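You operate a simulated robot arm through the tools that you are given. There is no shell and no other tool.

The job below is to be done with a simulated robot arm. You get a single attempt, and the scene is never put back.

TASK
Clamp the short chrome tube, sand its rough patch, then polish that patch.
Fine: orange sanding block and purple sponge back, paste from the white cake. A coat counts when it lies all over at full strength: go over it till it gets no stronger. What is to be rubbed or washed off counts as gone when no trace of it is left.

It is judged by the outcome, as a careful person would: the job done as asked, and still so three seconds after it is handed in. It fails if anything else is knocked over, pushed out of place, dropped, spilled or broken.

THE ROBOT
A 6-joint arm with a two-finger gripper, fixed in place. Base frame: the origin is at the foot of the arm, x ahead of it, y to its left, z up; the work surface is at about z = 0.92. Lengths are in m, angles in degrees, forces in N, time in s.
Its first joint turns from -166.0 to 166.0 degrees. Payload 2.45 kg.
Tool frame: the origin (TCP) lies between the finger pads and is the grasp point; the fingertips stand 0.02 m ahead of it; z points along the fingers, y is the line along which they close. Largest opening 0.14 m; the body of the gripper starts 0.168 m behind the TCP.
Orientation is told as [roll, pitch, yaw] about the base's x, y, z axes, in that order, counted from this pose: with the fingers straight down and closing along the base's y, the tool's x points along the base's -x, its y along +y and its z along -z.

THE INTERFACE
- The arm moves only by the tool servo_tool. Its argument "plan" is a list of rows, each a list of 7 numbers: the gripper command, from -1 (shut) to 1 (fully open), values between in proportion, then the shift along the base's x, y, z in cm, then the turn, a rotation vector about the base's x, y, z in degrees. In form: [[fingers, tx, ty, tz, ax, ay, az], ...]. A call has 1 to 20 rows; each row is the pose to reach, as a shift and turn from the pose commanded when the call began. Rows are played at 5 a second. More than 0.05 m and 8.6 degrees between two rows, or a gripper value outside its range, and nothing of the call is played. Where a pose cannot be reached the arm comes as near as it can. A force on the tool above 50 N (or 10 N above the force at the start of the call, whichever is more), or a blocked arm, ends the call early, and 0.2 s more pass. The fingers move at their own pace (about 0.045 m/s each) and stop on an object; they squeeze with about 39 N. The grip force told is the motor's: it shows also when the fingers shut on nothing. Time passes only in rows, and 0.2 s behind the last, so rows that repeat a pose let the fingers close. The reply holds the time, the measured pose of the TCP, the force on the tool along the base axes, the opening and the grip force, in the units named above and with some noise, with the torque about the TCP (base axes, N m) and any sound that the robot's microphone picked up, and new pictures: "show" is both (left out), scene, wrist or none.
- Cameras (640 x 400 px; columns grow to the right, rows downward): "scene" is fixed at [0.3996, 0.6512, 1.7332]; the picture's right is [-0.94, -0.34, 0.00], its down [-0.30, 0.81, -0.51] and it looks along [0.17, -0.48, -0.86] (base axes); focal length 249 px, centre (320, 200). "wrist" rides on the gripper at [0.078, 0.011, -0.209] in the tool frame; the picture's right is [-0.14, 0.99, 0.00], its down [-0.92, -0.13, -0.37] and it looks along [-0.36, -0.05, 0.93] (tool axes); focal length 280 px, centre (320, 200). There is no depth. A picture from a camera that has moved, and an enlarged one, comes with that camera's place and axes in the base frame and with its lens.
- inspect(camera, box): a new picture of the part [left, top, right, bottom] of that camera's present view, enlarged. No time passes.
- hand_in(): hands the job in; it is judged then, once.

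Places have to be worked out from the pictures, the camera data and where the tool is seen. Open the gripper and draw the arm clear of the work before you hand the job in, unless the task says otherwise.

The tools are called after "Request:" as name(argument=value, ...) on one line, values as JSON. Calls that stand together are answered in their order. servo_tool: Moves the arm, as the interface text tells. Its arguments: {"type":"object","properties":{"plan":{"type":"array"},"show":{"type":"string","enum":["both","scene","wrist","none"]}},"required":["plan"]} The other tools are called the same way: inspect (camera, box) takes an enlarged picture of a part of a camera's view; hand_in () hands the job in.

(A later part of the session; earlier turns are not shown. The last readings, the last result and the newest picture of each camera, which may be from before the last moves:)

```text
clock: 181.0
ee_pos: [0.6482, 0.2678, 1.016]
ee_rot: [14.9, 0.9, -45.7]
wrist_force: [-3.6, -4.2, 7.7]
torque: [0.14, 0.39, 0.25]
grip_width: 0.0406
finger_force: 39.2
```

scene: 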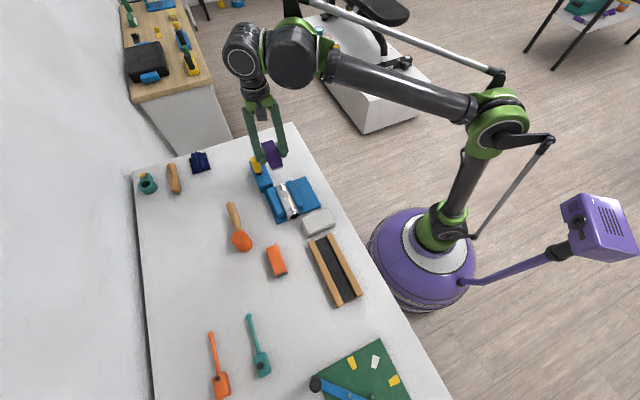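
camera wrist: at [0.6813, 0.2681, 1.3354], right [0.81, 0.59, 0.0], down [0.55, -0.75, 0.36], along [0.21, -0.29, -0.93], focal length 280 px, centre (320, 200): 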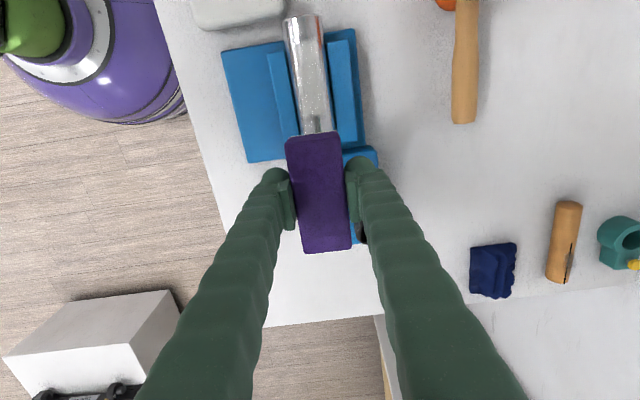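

Nearly balanced at 8 N. I press slightly more and make one-way strokes toward the crank at this tilt.

Request:
servo_tool(plan=[[-1, 0, 0, -0.03, 0.1, 0.1, 0.03], [-1, 0.5, -0.51, -0.03, 0.1, 0.1, 0.03], [-1, 1.0, -1.03, -0.03, 0.1, 0.1, 0.03], [-1, 1.5, -1.54, -0.03, 0.1, 0.1, 0.03], [-1, 2.0, -2.06, -0.03, 0.1, 0.1, 0.03], [-1, 2.0, -2.06, 0.5, 0.1, 0.1, 0.03], [-1, 1.0, -1.03, 0.5, 0.1, 0.1, 0.03], [-1, 0, 0, 0.3, 0.1, 0.1, 0.03], [-1, 0, 0, -0.03, 0.1, 0.1, 0.03], [-1, 0.5, -0.51, -0.04, 0.1, 0.1, 0.03], [-1, 1.0, -1.03, -0.04, 0.1, 0.1, 0.03], [-1, 1.5, -1.54, -0.04, 0.1, 0.1, 0.03], [-1, 2.0, -2.06, -0.04, 0.1, 0.1, 0.03], [-1, 2.0, -2.06, 0.5, 0.1, 0.1, 0.03], [-1, 1.0, -1.03, 0.5, 0.1, 0.1, 0.03], [-1, 0, 0, 0.3, 0.1, 0.1, 0.03], [-1, 0, 0, -0.04, 0.1, 0.1, 0.03], [-1, 1.0, -1.03, -0.05, 0.1, 0.1, 0.03], [-1, 2.0, -2.06, -0.05, 0.1, 0.1, 0.03], [-1, 2.0, -2.06, 0.6, 0.1, 0.1, 0.03]])

Request:
inspect(camera="scene", box=[260, 160, 330, 230])

```text
clock: 185.2
ee_pos: [0.6714, 0.2476, 1.0212]
ee_rot: [14.8, 1.1, -45.7]
wrist_force: [-0.2, -0.4, -1.6]
torque: [0.03, 0.0, 0.07]
grip_width: 0.0401
finger_force: 39.0
camera wrist: at [0.5871, 0.2692, 1.2265], right [0.78, 0.57, 0.25], down [0.49, -0.82, 0.31], along [0.38, -0.12, -0.92], focal length 280 px, centre (320, 200)
```

scene: 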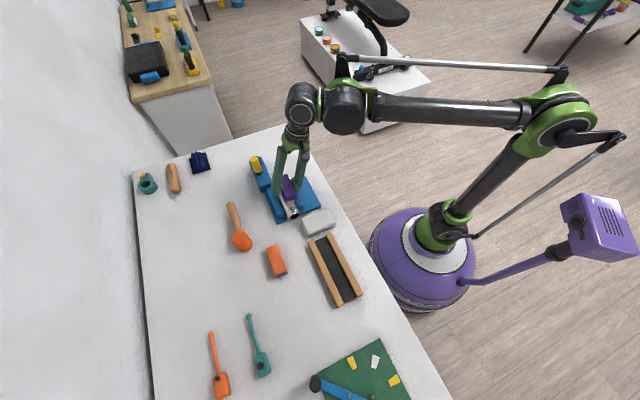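
wrist: 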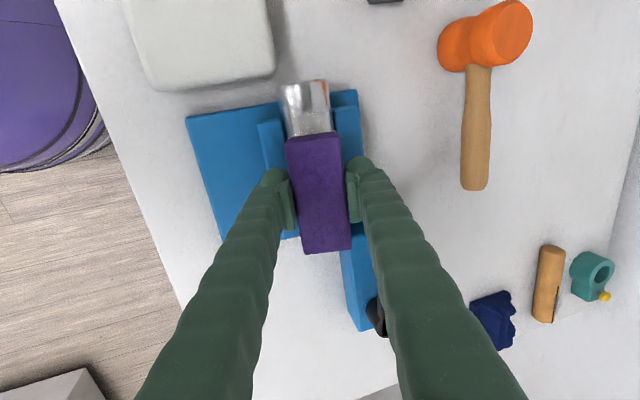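

```text
5.71 times, centred on (295, 195) of scene
camera zoom: at [0.3996, 0.6512, 1.7332], right [-0.94, -0.34, 0.0], down [-0.3, 0.81, -0.51], along [0.17, -0.48, -0.86], focal length 1421 px, centre (463, 229)
```

zoom: 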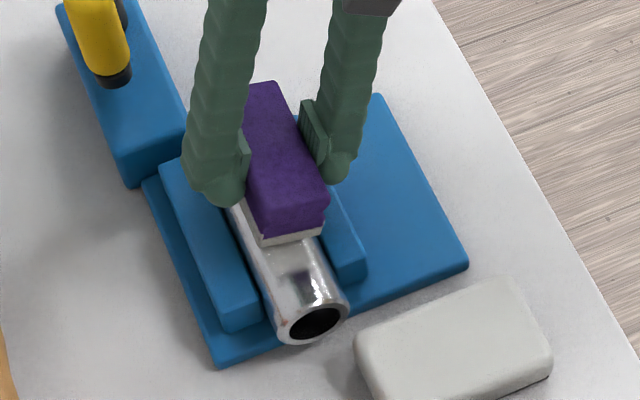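

The tube held. Next the right-tilted side: I lift, swing the tilt to -15°, shift across and back along the axis, and lower near contact.

Request:
servo_tool(plan=[[-1, 0, 0.5, 2, 0, 0, 0], [-1, 0, 1.5, 2.2, -5.2, 5.4, 0], [-1, -0.3, 2.5, 2.2, -10.4, 10.8, 0], [-1, -0.6, 3.5, 2.2, -15.7, 16.2, 0], [-1, -0.71, 4.04, 2.2, -21.2, 21.2, 0], [-1, -0.71, 4.04, 1, -21.2, 21.2, 0], [-1, -0.71, 4.04, 0.2, -21.2, 21.2, 0], [-1, -0.71, 4.04, -0.3, -21.2, 21.2, 0], [-1, -0.71, 4.04, -0.3, -21.2, 21.2, 0]], show="none")

```text
clock: 187.2
ee_pos: [0.6611, 0.2871, 1.0176]
ee_rot: [-15.1, 0.6, -46.0]
wrist_force: [0.0, 1.1, -1.0]
torque: [0.0, 0.0, 0.02]
grip_width: 0.0403
finger_force: 38.9
```

Position as planned, not touching. I lower in small steps.

Request:
servo_tool(plan=[[-1, 0, 0, -0.06, 0, 0, 0], [-1, 0, 0, -0.12, 0, 0, 0], [-1, 0, 0, -0.12, 0, 0, 0]], show="none")

Request:
servo_tool(plan=[[-1, 0, 0, -0.05, 0, 0, 0], [-1, 0, 0, -0.1, 0, 0, 0], [-1, 0, 0, -0.1, 0, 0, 0]], show="none")

```text
clock: 188.0
ee_pos: [0.6615, 0.288, 1.0175]
ee_rot: [-15.1, 0.6, -46.1]
wrist_force: [0.3, -0.3, -0.5]
torque: [0.02, 0.0, 0.01]
grip_width: 0.0402
finger_force: 39.5
```

```text
clock: 188.8
ee_pos: [0.6605, 0.2882, 1.0155]
ee_rot: [-15.0, 0.5, -46.0]
wrist_force: [1.6, 0.7, 4.9]
torque: [-0.07, -0.18, 0.11]
grip_width: 0.0403
finger_force: 38.6
```

Light contact (5 N), slightly at the far end. I trim the pitch by 0.3°, press 0.4 mm and make one-way strokes here too.

Request:
servo_tool(plan=[[-1, 0, 0, -0.04, -0.21, -0.2, 0.08], [-1, 0.5, -0.51, -0.04, -0.21, -0.2, 0.08], [-1, 1.0, -1.03, -0.04, -0.21, -0.2, 0.08], [-1, 1.5, -1.54, -0.04, -0.21, -0.2, 0.08], [-1, 2.0, -2.06, -0.04, -0.21, -0.2, 0.08], [-1, 2.0, -2.06, 0.5, -0.21, -0.2, 0.08], [-1, 1.0, -1.03, 0.5, -0.21, -0.2, 0.08], [-1, 0, 0, 0.3, -0.21, -0.2, 0.08], [-1, 0, 0, -0.05, -0.21, -0.2, 0.08], [-1, 0.5, -0.51, -0.05, -0.21, -0.2, 0.08], [-1, 1.0, -1.03, -0.05, -0.21, -0.2, 0.08], [-1, 1.5, -1.54, -0.05, -0.21, -0.2, 0.08], [-1, 2.0, -2.06, -0.05, -0.21, -0.2, 0.08], [-1, 2.0, -2.06, 0.5, -0.21, -0.2, 0.08], [-1, 1.0, -1.03, 0.5, -0.21, -0.2, 0.08], [-1, 0, 0, 0.3, -0.21, -0.2, 0.08], [-1, 0, 0, -0.06, -0.21, -0.2, 0.08], [-1, 1.0, -1.03, -0.06, -0.21, -0.2, 0.08], [-1, 2.0, -2.06, -0.06, -0.21, -0.2, 0.08], [-1, 2.0, -2.06, 1, -0.21, -0.2, 0.08]], show="none")

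Request:
servo_tool(plan=[[-1, 0.3, -0.3, 2, 0, 0, 0], [-1, 1, -1.5, 5, 3, -3, 0], [-1, 2.2, -2.8, 8, 6, -6.5, 0], [-1, 3.7, -4.5, 9.8, 10.6, -10.6, 0], [-1, 4.9, -6, 10, 10.6, -10.6, 0], [-1, 4.9, -6, 10, 10.6, -10.6, 0]])

Request:
inspect(camera="wrist", box=[280, 0, 360, 140])

Request:
inspect(camera="wrist", box=[290, 50, 340, 95])

Request:
inspect(camera="scene", box=[280, 180, 300, 214])

```text
clock: 193.0
ee_pos: [0.6806, 0.2671, 1.028]
ee_rot: [-15.0, 0.3, -46.0]
wrist_force: [0.1, -0.1, -0.5]
torque: [0.0, -0.02, 0.01]
grip_width: 0.0403
finger_force: 39.2
```

```text
clock: 194.4
ee_pos: [0.7307, 0.2085, 1.1282]
ee_rot: [-0.1, 0.4, -45.9]
wrist_force: [0.1, -0.1, -0.5]
torque: [0.02, 0.01, -0.02]
grip_width: 0.0404
finger_force: 38.8
camera wrist: at [0.6855, 0.2703, 1.3372], right [0.81, 0.59, 0.0], down [0.55, -0.75, 0.36], along [0.21, -0.29, -0.93], focal length 280 px, centre (320, 200)
```

scene: 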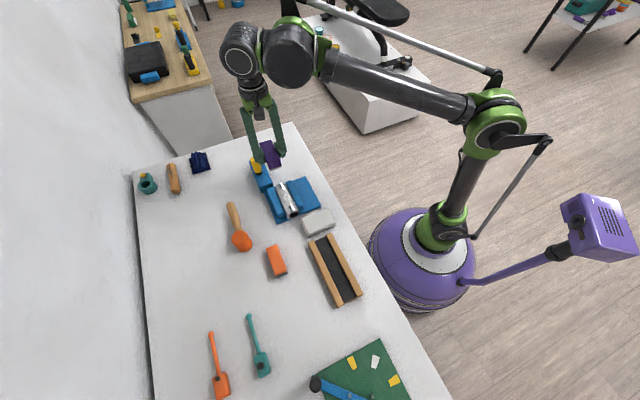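
wrist: 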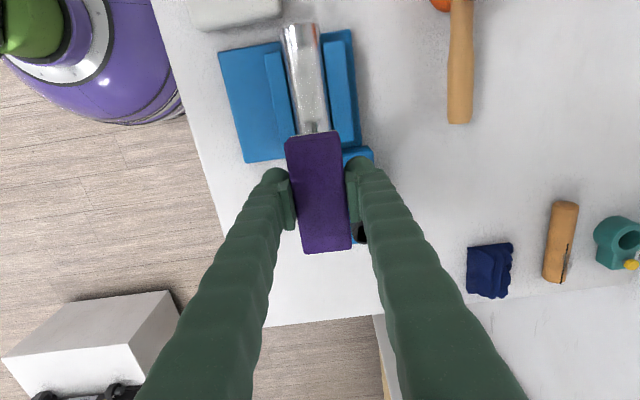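

```text
2.86 times, centred on (320, 70) of wrist
camera zoom: at [0.6855, 0.2703, 1.3372], right [0.81, 0.59, 0.0], down [0.55, -0.75, 0.36], along [0.21, -0.29, -0.93], focal length 801 px, centre (320, 571)
```

zoom: 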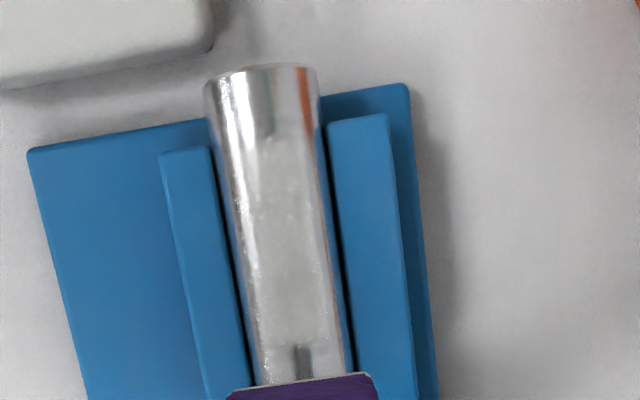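

```text
8.89 times, centred on (315, 72) of wrist
camera zoom: at [0.6855, 0.2703, 1.3372], right [0.81, 0.59, 0.0], down [0.55, -0.75, 0.36], along [0.21, -0.29, -0.93], focal length 2492 px, centre (364, 1333)
```

zoom: 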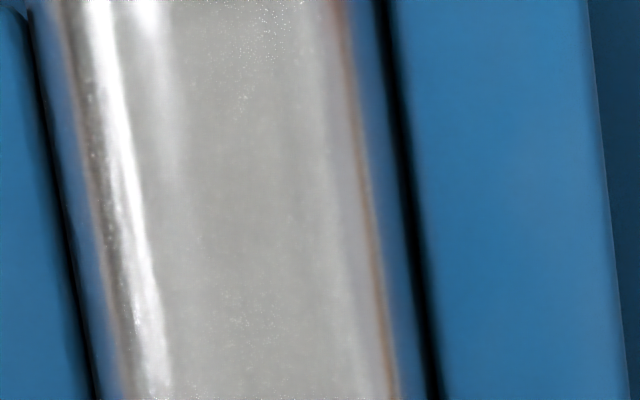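

```text
11.76 times, centred on (290, 197) of scene
camera zoom: at [0.3996, 0.6512, 1.7332], right [-0.94, -0.34, 0.0], down [-0.3, 0.81, -0.51], along [0.17, -0.48, -0.86], focal length 2926 px, centre (673, 235)
```

zoom: 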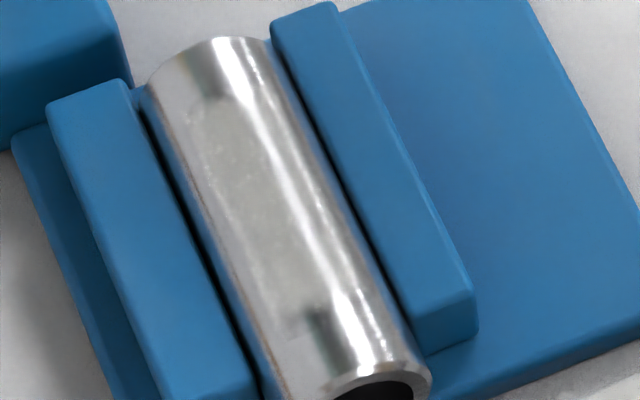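

The coat is now a clearly bounded rectangle and denser than before, and the tube has been nudged nearly home. I reload the sponge on the cake for another round to be sure of full strength.

Request:
servo_tool(plan=[[-1, -4, 1.8, 0, 0, 0, 0], [-1, -8, 3.5, 0, 0, 0, 0], [-1, -12, 5.3, 0, 0, 0, 0], [-1, -16, 7, -1, 0, 0, 0], [-1, -19.5, 8.65, -3, 0, 0, 0], [-1, -19.5, 8.65, -7, 0, 0, 0], [-1, -19.5, 8.65, -10.5, 0, 0, 0], [-1, -19.5, 8.65, -12.5, 0, 0, 0], [-1, -19.5, 8.65, -13.4, 0, 0, 0], [-1, -19.5, 8.65, -13.4, 0, 0, 0]])

Request:
inspect(camera="scene", box=[272, 172, 342, 242])

```text
clock: 196.6
ee_pos: [0.5345, 0.2942, 0.9928]
ee_rot: [-0.1, 0.5, -45.9]
wrist_force: [-0.4, 0.4, -0.2]
torque: [-0.02, -0.02, 0.02]
grip_width: 0.0405
finger_force: 39.1
camera wrist: at [0.4901, 0.3558, 1.202], right [0.81, 0.59, 0.0], down [0.55, -0.75, 0.36], along [0.21, -0.29, -0.93], focal length 280 px, centre (320, 200)
```

scene: 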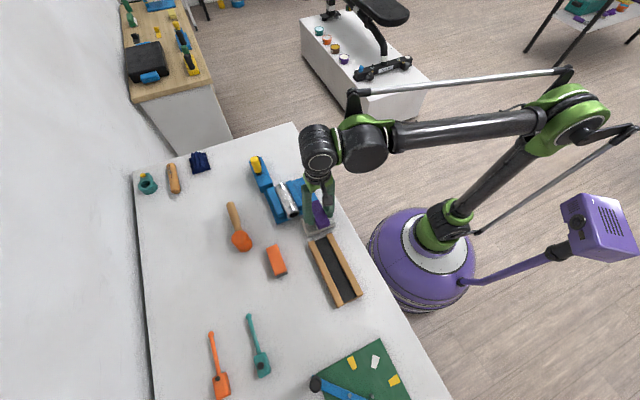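
wrist: 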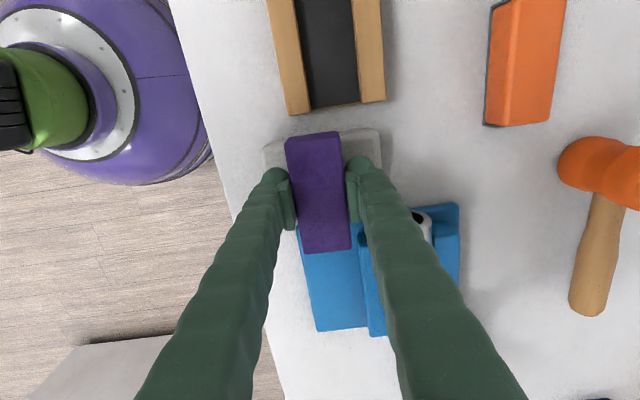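

```text
5.71 times, centred on (307, 207) of scene
camera zoom: at [0.3996, 0.6512, 1.7332], right [-0.94, -0.34, 0.0], down [-0.3, 0.81, -0.51], along [0.17, -0.48, -0.86], focal length 1421 px, centre (394, 160)
```

zoom: 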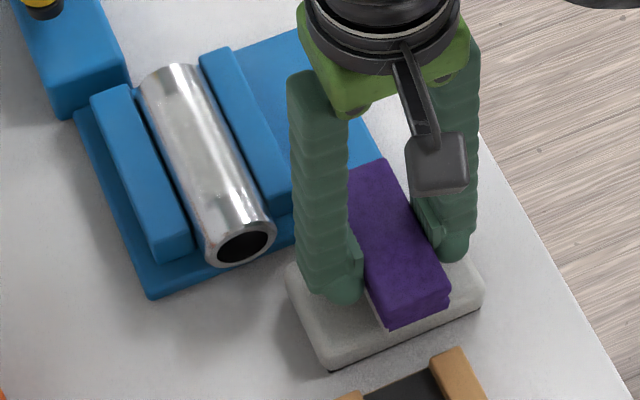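

Over the cake again, just above it. I lower gently to contact.

Request:
servo_tool(plan=[[-1, 0, 0, -0.1, 0, 0, 0], [-1, 0, 0, -0.2, 0, 0, 0], [-1, 0, 0, -0.2, 0, 0, 0]], show="none")

Request:
servo_tool(plan=[[-1, 0, 0, -0.06, 0, 0, 0], [-1, 0, 0, -0.12, 0, 0, 0], [-1, 0, 0, -0.12, 0, 0, 0]], show="none")

```text
clock: 197.4
ee_pos: [0.5334, 0.2933, 0.9915]
ee_rot: [-0.2, 0.5, -45.9]
wrist_force: [0.7, -0.4, -0.7]
torque: [-0.02, -0.04, 0.0]
grip_width: 0.0405
finger_force: 39.3
```

```text
clock: 198.2
ee_pos: [0.5361, 0.2936, 0.99]
ee_rot: [-0.1, 0.5, -45.9]
wrist_force: [0.4, -0.3, -0.2]
torque: [-0.01, -0.01, 0.0]
grip_width: 0.0402
finger_force: 38.9
```

Still free at 0.990; 1.2 mm more in fine steps.

Request:
servo_tool(plan=[[-1, 0, 0, -0.05, 0, 0, 0], [-1, 0, 0, -0.1, 0, 0, 0], [-1, 0, 0, -0.1, 0, 0, 0]], show="none")

Request:
servo_tool(plan=[[-1, 0, 0, -0.04, 0, 0, 0], [-1, 0, 0, -0.04, 0, 0, 0]], show="none")

```text
clock: 199.0
ee_pos: [0.5351, 0.293, 0.9874]
ee_rot: [-0.1, 0.5, -45.8]
wrist_force: [-0.4, -0.3, 0.4]
torque: [0.01, -0.03, 0.01]
grip_width: 0.0399
finger_force: 39.0
```

```text
clock: 199.6
ee_pos: [0.5358, 0.2922, 0.989]
ee_rot: [0.0, 0.6, -45.9]
wrist_force: [0.7, 0.3, 0.3]
torque: [-0.03, 0.0, 0.02]
grip_width: 0.0405
finger_force: 39.0
```

A little further down.

Request:
servo_tool(plan=[[-1, 0, 0, -0.05, 0, 0, 0], [-1, 0, 0, -0.05, 0, 0, 0]], show="none")

Request:
servo_tool(plan=[[-1, 0, 0, -0.05, 0, 0, 0], [-1, 0, 0, -0.05, 0, 0, 0]], show="none")

```text
clock: 200.2
ee_pos: [0.5364, 0.2945, 0.9886]
ee_rot: [-0.1, 0.5, -45.9]
wrist_force: [0.1, -1.0, -0.7]
torque: [0.0, 0.0, 0.0]
grip_width: 0.0403
finger_force: 38.6
```

```text
clock: 200.8
ee_pos: [0.5346, 0.2934, 0.9874]
ee_rot: [-0.1, 0.5, -45.9]
wrist_force: [2.8, 1.7, 11.8]
torque: [-0.11, -0.03, -0.02]
grip_width: 0.0404
finger_force: 39.0
```

Contact at 12 N. I rub with the same small strokes and lift.

Request:
servo_tool(plan=[[-1, 0.25, 0.25, 0, 0, 0, 0], [-1, 0.5, 0.5, 0, 0, 0, 0], [-1, 0.25, 0.25, 0, 0, 0, 0], [-1, 0, 0, 0, 0, 0, 0], [-1, -0.25, -0.25, 0, 0, 0, 0], [-1, -0.5, -0.5, 0, 0, 0, 0], [-1, -0.25, -0.25, 0, 0, 0, 0], [-1, 0, 0, 0, 0, 0, 0], [-1, 0.25, 0.25, -0.02, 0, 0, 0], [-1, 0.5, 0.5, -0.02, 0, 0, 0], [-1, 0, 0, -0.02, 0, 0, 0], [-1, 0, 0, 1, 0, 0, 0], [-1, 0, 0, 4, 0, 0, 0], [-1, 0, 0, 8, 0, 0, 0], [-1, 0, 0, 10.5, 0, 0, 0]])

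Request:
inspect(camera="scene", box=[272, 172, 342, 242])

Request:
inspect(camera="scene", box=[280, 180, 300, 214])

```text
clock: 204.0
ee_pos: [0.5338, 0.2953, 1.0893]
ee_rot: [-0.1, 0.6, -45.9]
wrist_force: [-0.7, -0.2, -1.1]
torque: [0.0, -0.01, -0.01]
grip_width: 0.0403
finger_force: 38.7
camera wrist: at [0.4886, 0.3572, 1.2989], right [0.81, 0.59, 0.0], down [0.55, -0.75, 0.36], along [0.21, -0.29, -0.93], focal length 280 px, centre (320, 200)
```

scene: 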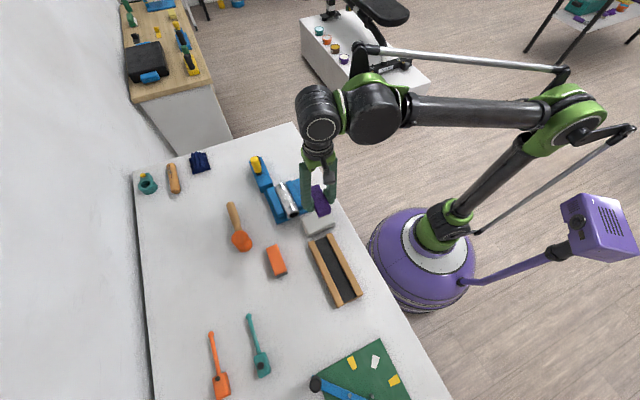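
wrist: 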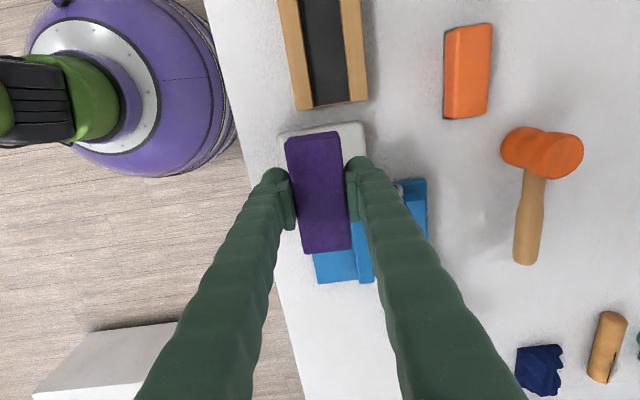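

```text
5.71 times, centred on (307, 207) of scene
camera zoom: at [0.3996, 0.6512, 1.7332], right [-0.94, -0.34, 0.0], down [-0.3, 0.81, -0.51], along [0.17, -0.48, -0.86], focal length 1421 px, centre (394, 160)
```

zoom: 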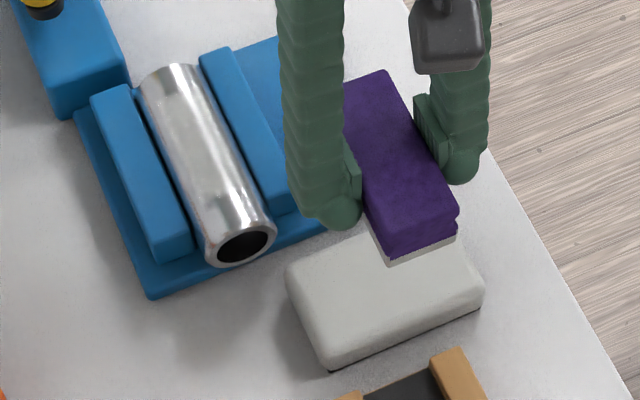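

```text
11.76 times, centred on (290, 197) of scene
camera zoom: at [0.3996, 0.6512, 1.7332], right [-0.94, -0.34, 0.0], down [-0.3, 0.81, -0.51], along [0.17, -0.48, -0.86], focal length 2926 px, centre (673, 235)
```

zoom: 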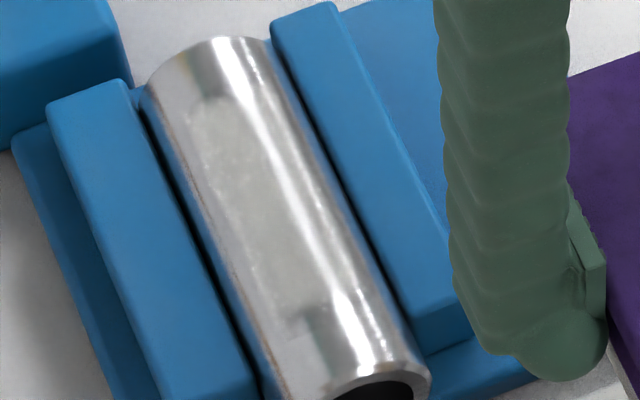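

Cake in place, sponge reloaded. Back to the tube for another flat pass: I approach the starting point a bit before centre and lower to just above contact.

Request:
servo_tool(plan=[[-1, 2, 0, 1.5, 0, 0, 0], [-1, 6, -0.8, 1.5, 0, 0, 0], [-1, 10, -1.3, 0.5, 0, 0, 0], [-1, 12.16, -1.6, -2, 0, 0, 0], [-1, 12.16, -1.6, -5, 0, 0, 0], [-1, 12.16, -1.6, -6.6, 0, 0, 0], [-1, 12.16, -1.6, -7.2, 0, 0, 0], [-1, 12.16, -1.6, -7.3, 0, 0, 0], [-1, 12.16, -1.6, -7.3, 0, 0, 0]], show="none")

Request:
servo_tool(plan=[[-1, 0, 0, -0.06, 0, 0, 0], [-1, 0, 0, -0.12, 0, 0, 0], [-1, 0, 0, -0.12, 0, 0, 0]], show="none")

```text
clock: 206.0
ee_pos: [0.6576, 0.2781, 1.0209]
ee_rot: [0.0, 0.5, -45.9]
wrist_force: [0.6, 1.1, -0.2]
torque: [0.02, 0.01, -0.01]
grip_width: 0.0404
finger_force: 39.1
```

```text
clock: 206.8
ee_pos: [0.6567, 0.2777, 1.017]
ee_rot: [-0.1, 0.5, -45.9]
wrist_force: [-0.1, -0.2, -0.3]
torque: [0.0, -0.01, 0.01]
grip_width: 0.0405
finger_force: 38.9
```

Free at 1.017; I go down in 0.5–0.6 mm steps.

Request:
servo_tool(plan=[[-1, 0, 0, -0.06, 0, 0, 0], [-1, 0, 0, -0.12, 0, 0, 0], [-1, 0, 0, -0.12, 0, 0, 0]], show="none")

Request:
servo_tool(plan=[[-1, 0, 0, -0.05, 0, 0, 0], [-1, 0, 0, -0.05, 0, 0, 0]], show="none")

Request:
servo_tool(plan=[[-1, 0, 0, -0.05, 0, 0, 0], [-1, 0, 0, -0.05, 0, 0, 0]], show="none")

```text
clock: 207.6
ee_pos: [0.6568, 0.278, 1.0162]
ee_rot: [0.0, 0.4, -45.9]
wrist_force: [0.3, 0.6, -0.6]
torque: [-0.01, -0.04, -0.02]
grip_width: 0.0404
finger_force: 38.9
```

```text
clock: 208.2
ee_pos: [0.6582, 0.2779, 1.0147]
ee_rot: [-0.1, 0.5, -45.8]
wrist_force: [0.1, 0.1, 0.1]
torque: [0.0, -0.01, 0.02]
grip_width: 0.0402
finger_force: 39.0
```

```text
clock: 208.8
ee_pos: [0.6582, 0.2787, 1.0155]
ee_rot: [-0.1, 0.5, -45.9]
wrist_force: [-0.2, -0.4, -1.0]
torque: [-0.01, 0.02, 0.0]
grip_width: 0.0405
finger_force: 39.3
```

No contact yet; a few more steps.

Request:
servo_tool(plan=[[-1, 0, 0, -0.05, 0, 0, 0], [-1, 0, 0, -0.05, 0, 0, 0]], show="none")

Request:
servo_tool(plan=[[-1, 0, 0, -0.05, 0, 0, 0], [-1, 0, 0, -0.05, 0, 0, 0]], show="none")

Request:
servo_tool(plan=[[-1, 0, 0, -0.04, 0, 0, 0], [-1, 0, 0, -0.04, 0, 0, 0]], show="none")

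```text
clock: 209.4
ee_pos: [0.6584, 0.2779, 1.0151]
ee_rot: [0.0, 0.5, -45.9]
wrist_force: [-0.6, -0.8, 5.6]
torque: [0.03, -0.02, 0.0]
grip_width: 0.0404
finger_force: 38.7
```

```text
clock: 210.0
ee_pos: [0.6572, 0.2788, 1.0154]
ee_rot: [0.0, 0.5, -46.0]
wrist_force: [10.4, 0.3, 14.8]
torque: [0.03, -0.28, -0.02]
grip_width: 0.0404
finger_force: 39.0
```

```text
clock: 210.6
ee_pos: [0.6557, 0.2789, 1.0145]
ee_rot: [0.0, 0.5, -46.0]
wrist_force: [15.5, -0.2, 36.4]
torque: [0.09, -0.35, -0.05]
grip_width: 0.0405
finger_force: 39.2
```

Contact, and the last step overshot to 36 N. I ease 0.5 mm and do three one-way strokes.

Request:
servo_tool(plan=[[-1, 0, 0, 0.05, 0, 0, 0], [-1, 0.5, -0.51, 0.05, 0, 0, 0], [-1, 1.0, -1.03, 0.05, 0, 0, 0], [-1, 1.5, -1.54, 0.05, 0, 0, 0], [-1, 2.0, -2.06, 0.05, 0, 0, 0], [-1, 2.0, -2.06, 0.5, 0, 0, 0], [-1, 1.0, -1.03, 0.5, 0, 0, 0], [-1, 0, 0, 0.3, 0, 0, 0], [-1, 0, 0, 0.05, 0, 0, 0], [-1, 0.5, -0.51, 0.04, 0, 0, 0], [-1, 1.0, -1.03, 0.04, 0, 0, 0], [-1, 1.5, -1.54, 0.04, 0, 0, 0], [-1, 2.0, -2.06, 0.04, 0, 0, 0], [-1, 2.0, -2.06, 0.5, 0, 0, 0], [-1, 1.0, -1.03, 0.5, 0, 0, 0], [-1, 0, 0, 0.3, 0, 0, 0], [-1, 0, 0, 0.04, 0, 0, 0], [-1, 1.0, -1.03, 0.04, 0, 0, 0], [-1, 2.0, -2.06, 0.04, 0, 0, 0], [-1, 2.0, -2.06, 0.6, 0, 0, 0]], show="none")

Request:
inspect(camera="scene", box=[260, 160, 330, 230])

```text
clock: 214.8
ee_pos: [0.6775, 0.2559, 1.0177]
ee_rot: [-0.1, 0.5, -45.9]
wrist_force: [-0.1, 0.7, -0.4]
torque: [0.0, -0.03, 0.03]
grip_width: 0.0403
finger_force: 39.3
```

```text
5.71 times, centred on (295, 195) of scene
camera zoom: at [0.3996, 0.6512, 1.7332], right [-0.94, -0.34, 0.0], down [-0.3, 0.81, -0.51], along [0.17, -0.48, -0.86], focal length 1421 px, centre (463, 229)
```

zoom: 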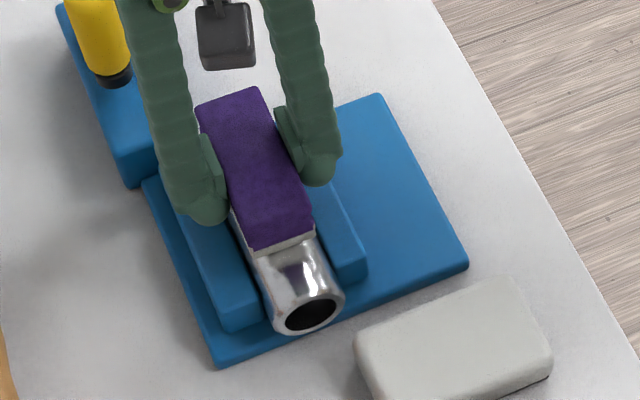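

I lift away to the same viewing pose as before and compare the coat.

Request:
servo_tool(plan=[[-1, 0.5, -0.5, 3, 0, 0, 0], [-1, 1.8, -2, 6, 0, 0, 0], [-1, 3.5, -3.3, 9, 0, 0, 0], [-1, 5.3, -4.75, 11.05, 0, 0, 0], [-1, 5.3, -4.75, 11.05, 0, 0, 0]])

Request:
inspect(camera="wrist", box=[280, 0, 360, 140])

Request:
inspect(camera="wrist", box=[290, 50, 340, 95])

Request:
inspect(camera="scene", box=[280, 180, 300, 214])

```text
clock: 216.0
ee_pos: [0.729, 0.2088, 1.1309]
ee_rot: [-0.1, 0.5, -46.0]
wrist_force: [-0.2, 1.0, -0.9]
torque: [-0.03, -0.05, -0.02]
grip_width: 0.0406
finger_force: 39.0
camera wrist: at [0.6837, 0.2707, 1.3396], right [0.81, 0.59, 0.0], down [0.55, -0.75, 0.36], along [0.21, -0.29, -0.93], focal length 280 px, centre (320, 200)
```

scene: 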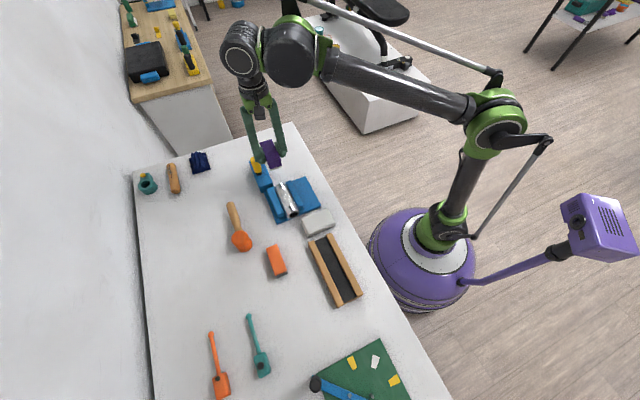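
wrist: 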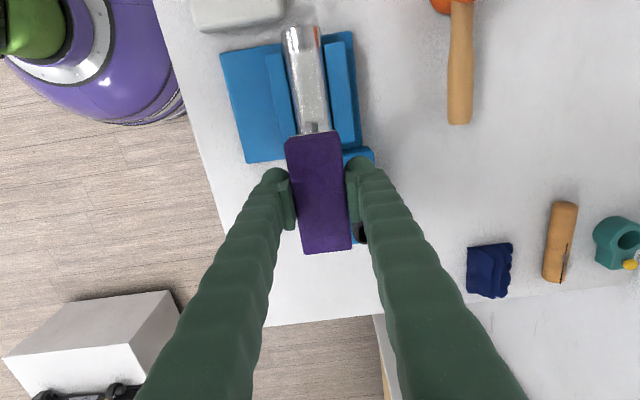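

```text
2.86 times, centred on (320, 70) of wrist
camera zoom: at [0.6837, 0.2707, 1.3396], right [0.81, 0.59, 0.0], down [0.55, -0.75, 0.36], along [0.21, -0.29, -0.93], focal length 801 px, centre (320, 571)
```

zoom: 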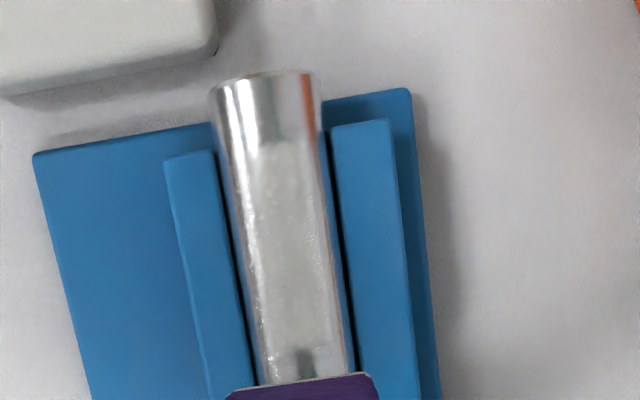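

```text
8.89 times, centred on (315, 72) of wrist
camera zoom: at [0.6837, 0.2707, 1.3396], right [0.81, 0.59, 0.0], down [0.55, -0.75, 0.36], along [0.21, -0.29, -0.93], focal length 2492 px, centre (364, 1333)
```

zoom: 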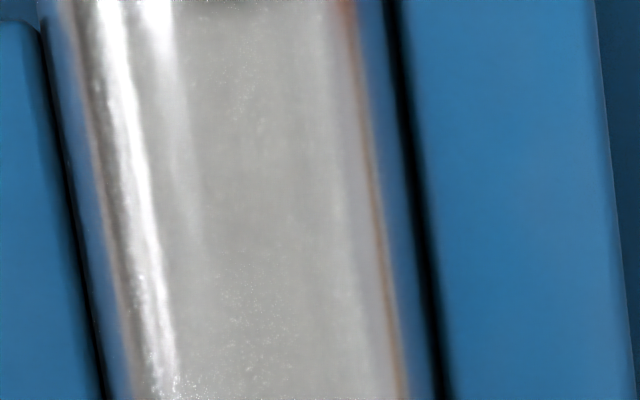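

```text
11.76 times, centred on (290, 197) of scene
camera zoom: at [0.3996, 0.6512, 1.7332], right [-0.94, -0.34, 0.0], down [-0.3, 0.81, -0.51], along [0.17, -0.48, -0.86], focal length 2926 px, centre (673, 235)
```

zoom: 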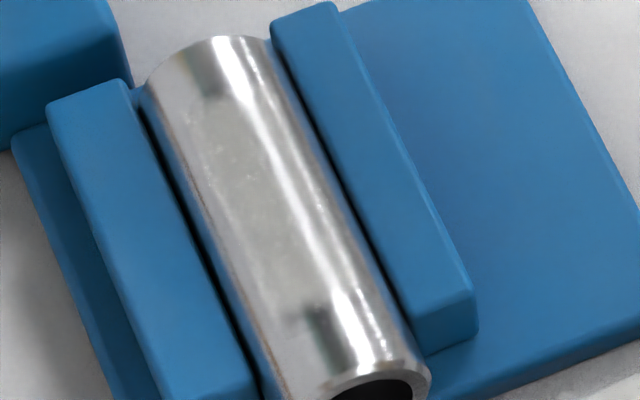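

The coat looks the same as before the last round – no stronger – and even. For safety I give both flanks one more pass with the fresh paste, first left tilt.

Request:
servo_tool(plan=[[-1, -1.6, 1.2, -1.5, 3.5, -3.4, 0], [-1, -3.2, 2.4, -3.2, 7, -6.9, 0], [-1, -4.8, 3.5, -5, 10.9, -10.3, 0.15], [-1, -6.4, 4.7, -7, 10.9, -10.3, 0.15], [-1, -8.1, 5.77, -9.2, 10.9, -10.3, 0.15], [-1, -8.1, 5.77, -10.5, 10.9, -10.3, 0.15], [-1, -8.1, 5.77, -11.1, 10.9, -10.3, 0.15], [-1, -8.1, 5.77, -11.3, 10.9, -10.3, 0.15], [-1, -8.1, 5.77, -11.3, 10.9, -10.3, 0.15]], show="none")

Request:
servo_tool(plan=[[-1, 0, 0, -0.05, 0, 0, 0], [-1, 0, 0, -0.1, 0, 0, 0], [-1, 0, 0, -0.1, 0, 0, 0]], show="none")

Request:
servo_tool(plan=[[-1, 0, 0, -0.05, 0, 0, 0], [-1, 0, 0, -0.05, 0, 0, 0]], show="none")

```text
clock: 218.0
ee_pos: [0.6486, 0.2683, 1.0169]
ee_rot: [14.9, 1.1, -45.5]
wrist_force: [-0.1, -0.7, -0.4]
torque: [-0.01, 0.01, -0.03]
grip_width: 0.0404
finger_force: 38.6
```

```text
clock: 218.8
ee_pos: [0.6486, 0.2683, 1.0179]
ee_rot: [15.1, 1.1, -45.5]
wrist_force: [-0.5, 0.2, -1.1]
torque: [-0.02, -0.03, 0.0]
grip_width: 0.0404
finger_force: 39.0
```

```text
clock: 219.4
ee_pos: [0.6479, 0.2682, 1.0144]
ee_rot: [14.9, 1.2, -45.5]
wrist_force: [0.0, 0.4, -0.8]
torque: [0.0, -0.04, 0.01]
grip_width: 0.0404
finger_force: 39.1
```

Not touching yet; further small steps down.

Request:
servo_tool(plan=[[-1, 0, 0, -0.05, 0, 0, 0], [-1, 0, 0, -0.05, 0, 0, 0]], show="none")

Request:
servo_tool(plan=[[-1, 0, 0, -0.05, 0, 0, 0], [-1, 0, 0, -0.05, 0, 0, 0]], show="none")

```text
clock: 220.0
ee_pos: [0.6473, 0.268, 1.0153]
ee_rot: [15.0, 1.1, -45.5]
wrist_force: [0.7, -0.7, -1.1]
torque: [0.05, 0.02, 0.02]
grip_width: 0.0402
finger_force: 39.3
```

```text
clock: 220.6
ee_pos: [0.6483, 0.2686, 1.0149]
ee_rot: [14.9, 1.1, -45.5]
wrist_force: [-2.9, -0.6, 7.8]
torque: [-0.25, -0.23, -0.09]
grip_width: 0.0404
finger_force: 39.4
```

Contact at 8 N, slightly at the far end; I trim the pitch -0.3° and make the one-way strokes.

Request:
servo_tool(plan=[[-1, 0, 0, -0.03, -0.2, -0.2, -0.07], [-1, 0.5, -0.51, -0.03, -0.2, -0.2, -0.07], [-1, 1.0, -1.03, -0.03, -0.2, -0.2, -0.07], [-1, 1.5, -1.54, -0.03, -0.2, -0.2, -0.07], [-1, 2.0, -2.06, -0.03, -0.2, -0.2, -0.07], [-1, 2.0, -2.06, 0.5, -0.2, -0.2, -0.07], [-1, 1.0, -1.03, 0.5, -0.2, -0.2, -0.07], [-1, 0, 0, 0.3, -0.2, -0.2, -0.07], [-1, 0, 0, -0.04, -0.2, -0.2, -0.07], [-1, 0.5, -0.51, -0.04, -0.2, -0.2, -0.07], [-1, 1.0, -1.03, -0.04, -0.2, -0.2, -0.07], [-1, 1.5, -1.54, -0.04, -0.2, -0.2, -0.07], [-1, 2.0, -2.06, -0.04, -0.2, -0.2, -0.07], [-1, 2.0, -2.06, 0.5, -0.2, -0.2, -0.07], [-1, 1.0, -1.03, 0.5, -0.2, -0.2, -0.07], [-1, 0, 0, 0.3, -0.2, -0.2, -0.07], [-1, 0, 0, -0.05, -0.2, -0.2, -0.07], [-1, 1.0, -1.03, -0.05, -0.2, -0.2, -0.07], [-1, 2.0, -2.06, -0.05, -0.2, -0.2, -0.07], [-1, 2.0, -2.06, 0.6, -0.2, -0.2, -0.07]], show="none")

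Request:
servo_tool(plan=[[-1, 0, 0.5, 2, 0, 0, 0], [-1, 0, 1.5, 2.2, -5.2, 5.4, 0], [-1, -0.3, 2.5, 2.2, -10.4, 10.8, 0], [-1, -0.6, 3.5, 2.2, -15.7, 16.2, 0], [-1, -0.71, 4.04, 2.2, -21.2, 21.2, 0], [-1, -0.71, 4.04, 1, -21.2, 21.2, 0], [-1, -0.71, 4.04, 0.2, -21.2, 21.2, 0], [-1, -0.71, 4.04, -0.3, -21.2, 21.2, 0], [-1, -0.71, 4.04, -0.3, -21.2, 21.2, 0]], show="none")

```text
clock: 224.8
ee_pos: [0.6693, 0.2464, 1.0221]
ee_rot: [14.9, 1.0, -45.6]
wrist_force: [-1.0, -0.1, -0.5]
torque: [0.02, 0.04, -0.02]
grip_width: 0.0403
finger_force: 38.9
```

```text
clock: 226.8
ee_pos: [0.6609, 0.2869, 1.0182]
ee_rot: [-15.1, 0.5, -45.9]
wrist_force: [0.0, 0.3, -0.7]
torque: [-0.01, -0.01, 0.01]
grip_width: 0.0404
finger_force: 39.2
```

Now at the right-tilt start; I lower to contact.

Request:
servo_tool(plan=[[-1, 0, 0, -0.06, 0, 0, 0], [-1, 0, 0, -0.12, 0, 0, 0], [-1, 0, 0, -0.18, 0, 0, 0], [-1, 0, 0, -0.18, 0, 0, 0]], show="none")

Request:
servo_tool(plan=[[-1, 0, 0, -0.05, 0, 0, 0], [-1, 0, 0, -0.05, 0, 0, 0]], show="none")

Request:
servo_tool(plan=[[-1, 0, 0, -0.05, 0, 0, 0], [-1, 0, 0, -0.05, 0, 0, 0]], show="none")

```text
clock: 227.8
ee_pos: [0.661, 0.2868, 1.016]
ee_rot: [-15.1, 0.5, -45.9]
wrist_force: [0.8, -0.4, 0.0]
torque: [0.0, 0.01, 0.01]
grip_width: 0.0402
finger_force: 38.7
```

```text
clock: 228.4
ee_pos: [0.661, 0.2869, 1.0157]
ee_rot: [-15.1, 0.6, -45.9]
wrist_force: [3.2, 4.4, 8.3]
torque: [0.12, -0.1, 0.03]
grip_width: 0.0402
finger_force: 39.2
```

```text
clock: 229.0
ee_pos: [0.6608, 0.2866, 1.0157]
ee_rot: [-15.0, 0.5, -45.9]
wrist_force: [5.7, 6.6, 25.2]
torque: [0.25, -0.22, 0.02]
grip_width: 0.0405
finger_force: 39.5
```

Evenly balanced contact (25 N). I ease 0.3 mm and do the one-way strokes, then move off for a look.

Request:
servo_tool(plan=[[-1, 0, 0, 0.04, 0, 0, 0], [-1, 0.5, -0.51, 0.04, 0, 0, 0], [-1, 1.0, -1.03, 0.04, 0, 0, 0], [-1, 1.5, -1.54, 0.04, 0, 0, 0], [-1, 2.0, -2.06, 0.04, 0, 0, 0], [-1, 2.0, -2.06, 0.5, 0, 0, 0], [-1, 1.0, -1.03, 0.5, 0, 0, 0], [-1, 0, 0, 0.3, 0, 0, 0], [-1, 0, 0, 0.04, 0, 0, 0], [-1, 0.5, -0.51, 0.03, 0, 0, 0], [-1, 1.0, -1.03, 0.03, 0, 0, 0], [-1, 1.5, -1.54, 0.03, 0, 0, 0], [-1, 2.0, -2.06, 0.03, 0, 0, 0], [-1, 2.0, -2.06, 0.5, 0, 0, 0], [-1, 1.0, -1.03, 0.5, 0, 0, 0], [-1, 0, 0, 0.3, 0, 0, 0], [-1, 0, 0, 0.03, 0, 0, 0], [-1, 1.0, -1.03, 0.03, 0, 0, 0], [-1, 2.0, -2.06, 0.03, 0, 0, 0], [-1, 2.0, -2.06, 1, 0, 0, 0]], show="none")

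Request:
servo_tool(plan=[[-1, 0.3, -0.3, 2, 0, 0, 0], [-1, 1, -1.5, 5, 3, -3, 0], [-1, 2.2, -2.8, 8, 6, -6.5, 0], [-1, 3.7, -4.5, 9.8, 10.6, -10.6, 0], [-1, 4.9, -6, 10, 10.6, -10.6, 0], [-1, 4.9, -6, 10, 10.6, -10.6, 0]])

Request:
inspect(camera="wrist", box=[280, 0, 360, 140])

Request:
inspect(camera="wrist", box=[290, 50, 340, 95])

Request:
inspect(camera="scene", box=[280, 180, 300, 214])

```text
clock: 233.2
ee_pos: [0.6824, 0.2685, 1.0251]
ee_rot: [-15.0, 0.4, -45.8]
wrist_force: [0.2, -0.3, -0.9]
torque: [-0.03, 0.02, -0.01]
grip_width: 0.0406
finger_force: 39.3
```

```text
clock: 234.6
ee_pos: [0.7282, 0.2068, 1.1241]
ee_rot: [0.0, 0.7, -45.8]
wrist_force: [0.4, -0.2, -0.7]
torque: [-0.02, 0.01, 0.0]
grip_width: 0.0405
finger_force: 38.5
camera wrist: at [0.6843, 0.2678, 1.3339], right [0.81, 0.59, 0.0], down [0.55, -0.75, 0.36], along [0.21, -0.29, -0.93], focal length 280 px, centre (320, 200)
```

scene: 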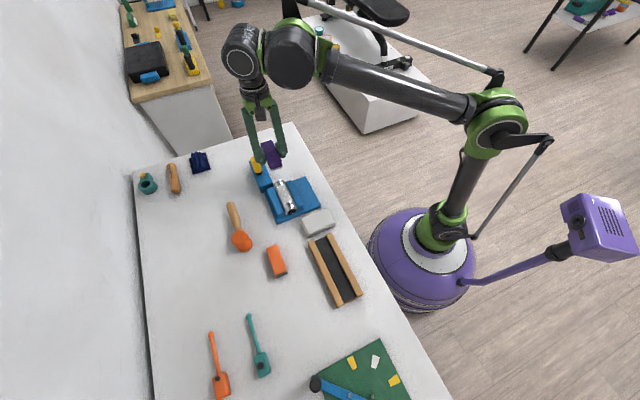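
wrist: 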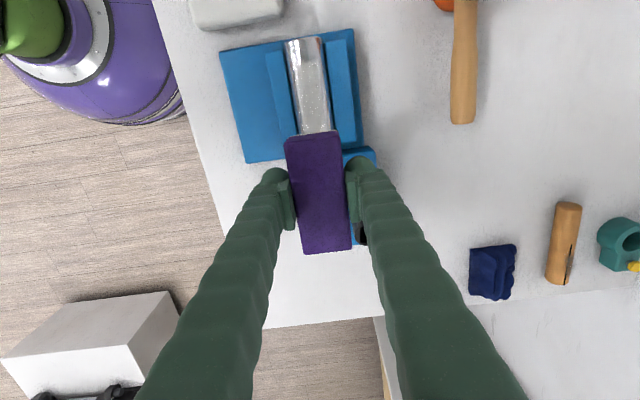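

```text
2.86 times, centred on (320, 70) of wrist
camera zoom: at [0.6843, 0.2678, 1.3339], right [0.81, 0.59, 0.0], down [0.55, -0.75, 0.36], along [0.21, -0.29, -0.93], focal length 801 px, centre (320, 571)
```

zoom: 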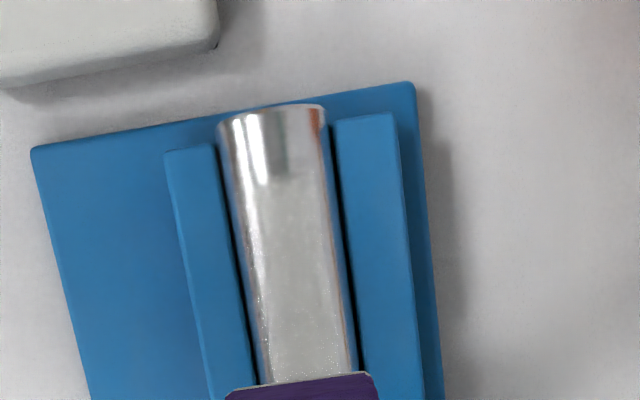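

```text
8.89 times, centred on (315, 72) of wrist
camera zoom: at [0.6843, 0.2678, 1.3339], right [0.81, 0.59, 0.0], down [0.55, -0.75, 0.36], along [0.21, -0.29, -0.93], focal length 2492 px, centre (364, 1333)
```

zoom: 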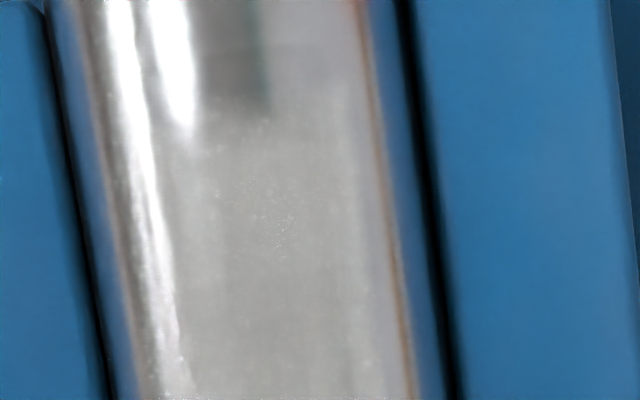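

```text
11.76 times, centred on (290, 197) of scene
camera zoom: at [0.3996, 0.6512, 1.7332], right [-0.94, -0.34, 0.0], down [-0.3, 0.81, -0.51], along [0.17, -0.48, -0.86], focal length 2926 px, centre (673, 235)
```

zoom: 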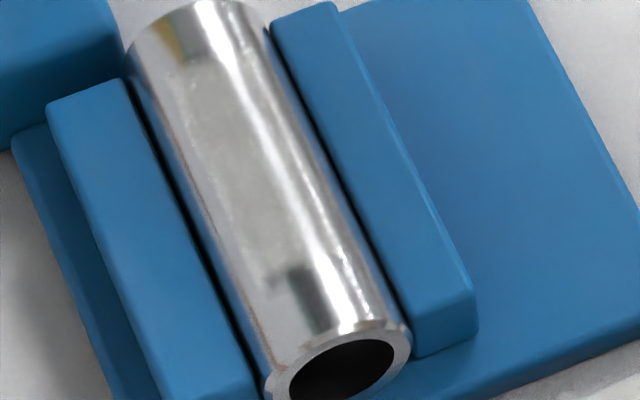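

The strokes have brought the tube back to its first position in the jaws, and the coat is unchanged in strength with crisp edges – the polish is done. I take the sponge home to (0.496, 0.585).

Request:
servo_tool(plan=[[-1, 0, 1, 3, 0, 0, 0], [-1, -2.3, 4.7, 3.5, 0, 0, 0], [-1, -4.6, 8.4, 3.5, 0, 0, 0], [-1, -6.9, 12.1, 3.5, 0, 0, 0], [-1, -9.2, 15.8, 3.5, 0, 0, 0], [-1, -11.5, 19.5, 3.5, 0, 0, 0], [-1, -13.8, 23.2, 3.5, 0, 0, 0], [-1, -16.1, 26.9, 3.5, 0, 0, 0], [-1, -18.4, 30.6, 3.5, 0, 0, 0], [-1, -20.7, 34.3, 3, 0, 0, 0], [-1, -23.1, 37.8, 1, 0, 0, 0], [-1, -23.1, 37.8, -3.5, 0, 0, 0], [-1, -23.1, 37.8, -8, 0, 0, 0], [-1, -23.1, 37.8, -12.5, 0, 0, 0], [-1, -23.1, 37.8, -15.4, 0, 0, 0], [-1, -23.1, 37.8, -15.4, 0, 0, 0]])

Request:
inspect(camera="scene", box=[245, 170, 325, 230])

Request:
inspect(camera="wrist", box=[200, 60, 440, 300])

```text
clock: 238.0
ee_pos: [0.5015, 0.5846, 0.9735]
ee_rot: [-0.1, 0.7, -45.8]
wrist_force: [-0.1, 0.1, -1.4]
torque: [0.02, -0.01, 0.03]
grip_width: 0.0405
finger_force: 38.5
camera wrist: at [0.4552, 0.6459, 1.1824], right [0.81, 0.59, 0.0], down [0.55, -0.75, 0.36], along [0.21, -0.29, -0.93], focal length 280 px, centre (320, 200)
```

scene: 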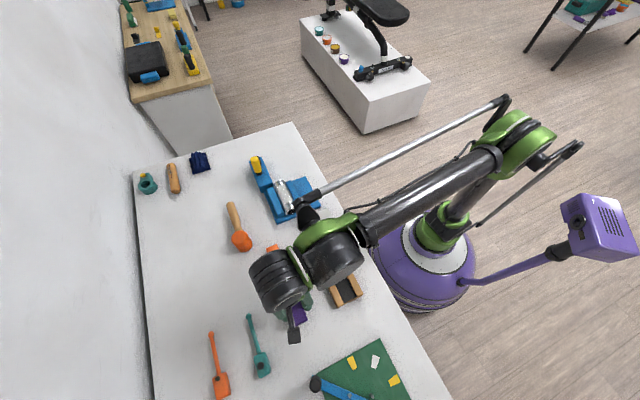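
wrist: 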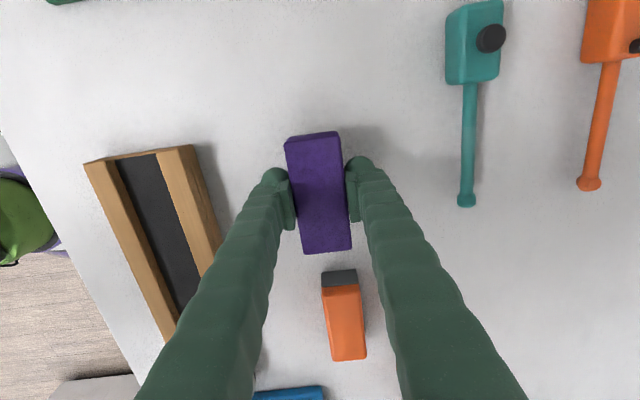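

```text
6.67 times, centred on (285, 200) of scene
camera zoom: at [0.3996, 0.6512, 1.7332], right [-0.94, -0.34, 0.0], down [-0.3, 0.81, -0.51], along [0.17, -0.48, -0.86], focal length 1658 px, centre (553, 200)
```

zoom: 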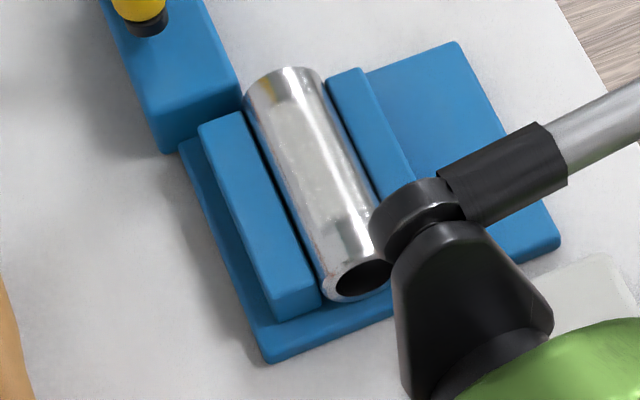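

```text
1.67 times, centred on (320, 180) of wrist
camera zoom: at [0.4552, 0.6459, 1.1824], right [0.81, 0.59, 0.0], down [0.55, -0.75, 0.36], along [0.21, -0.29, -0.93], focal length 467 px, centre (320, 233)
```

zoom: 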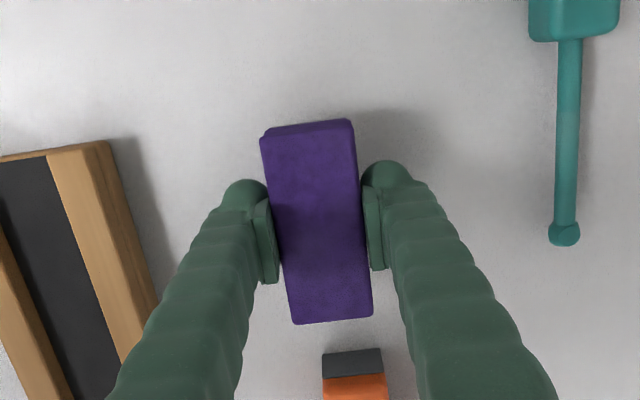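

About 1.5 cm above its spot, 4–5 mm off in x. I correct that and lower slowly.

Request:
servo_tool(plan=[[-1, -0.4, 0, -0.5, 0, 0, 0], [-1, -0.4, 0, -1.0, 0, 0, 0], [-1, -0.4, 0, -1.3, 0, 0, 0], [-1, -0.4, 0, -1.3, 0, 0, 0]], show="none")

Request:
servo_tool(plan=[[-1, 0, 0, -0.1, 0, 0, 0], [-1, 0, 0, -0.2, 0, 0, 0], [-1, 0, 0, -0.2, 0, 0, 0]], show="none")

Request:
servo_tool(plan=[[-1, 0, 0, -0.1, 0, 0, 0], [-1, 0, 0, -0.2, 0, 0, 0], [-1, 0, 0, -0.2, 0, 0, 0]], show="none")

```text
clock: 239.0
ee_pos: [0.4945, 0.584, 0.9588]
ee_rot: [-0.2, 0.7, -45.8]
wrist_force: [0.0, 0.9, -0.6]
torque: [0.01, 0.02, 0.01]
grip_width: 0.0405
finger_force: 39.1
```

```text
clock: 239.8
ee_pos: [0.4944, 0.5859, 0.9569]
ee_rot: [0.0, 0.7, -45.7]
wrist_force: [0.8, 0.2, -0.6]
torque: [0.0, 0.03, 0.02]
grip_width: 0.0405
finger_force: 38.7
```

```text
clock: 240.6
ee_pos: [0.4942, 0.5848, 0.9523]
ee_rot: [-0.2, 0.7, -45.8]
wrist_force: [0.1, 0.1, 0.3]
torque: [-0.03, 0.01, 0.01]
grip_width: 0.0403
finger_force: 39.1
```

Not down yet; another 2 mm in small steps.

Request:
servo_tool(plan=[[-1, 0, 0, -0.06, 0, 0, 0], [-1, 0, 0, -0.12, 0, 0, 0], [-1, 0, 0, -0.12, 0, 0, 0]], show="none")

Request:
servo_tool(plan=[[-1, 0, 0, -0.06, 0, 0, 0], [-1, 0, 0, -0.12, 0, 0, 0], [-1, 0, 0, -0.12, 0, 0, 0]], show="none")

```text
clock: 241.4
ee_pos: [0.4963, 0.5858, 0.9523]
ee_rot: [-0.1, 0.7, -45.8]
wrist_force: [0.3, 0.3, -0.7]
torque: [0.02, 0.03, -0.01]
grip_width: 0.0403
finger_force: 39.2
```

```text
clock: 242.2
ee_pos: [0.4951, 0.5849, 0.952]
ee_rot: [0.1, 0.7, -45.9]
wrist_force: [5.3, 3.9, 21.9]
torque: [-0.06, -0.13, 0.01]
grip_width: 0.0406
finger_force: 38.5
```

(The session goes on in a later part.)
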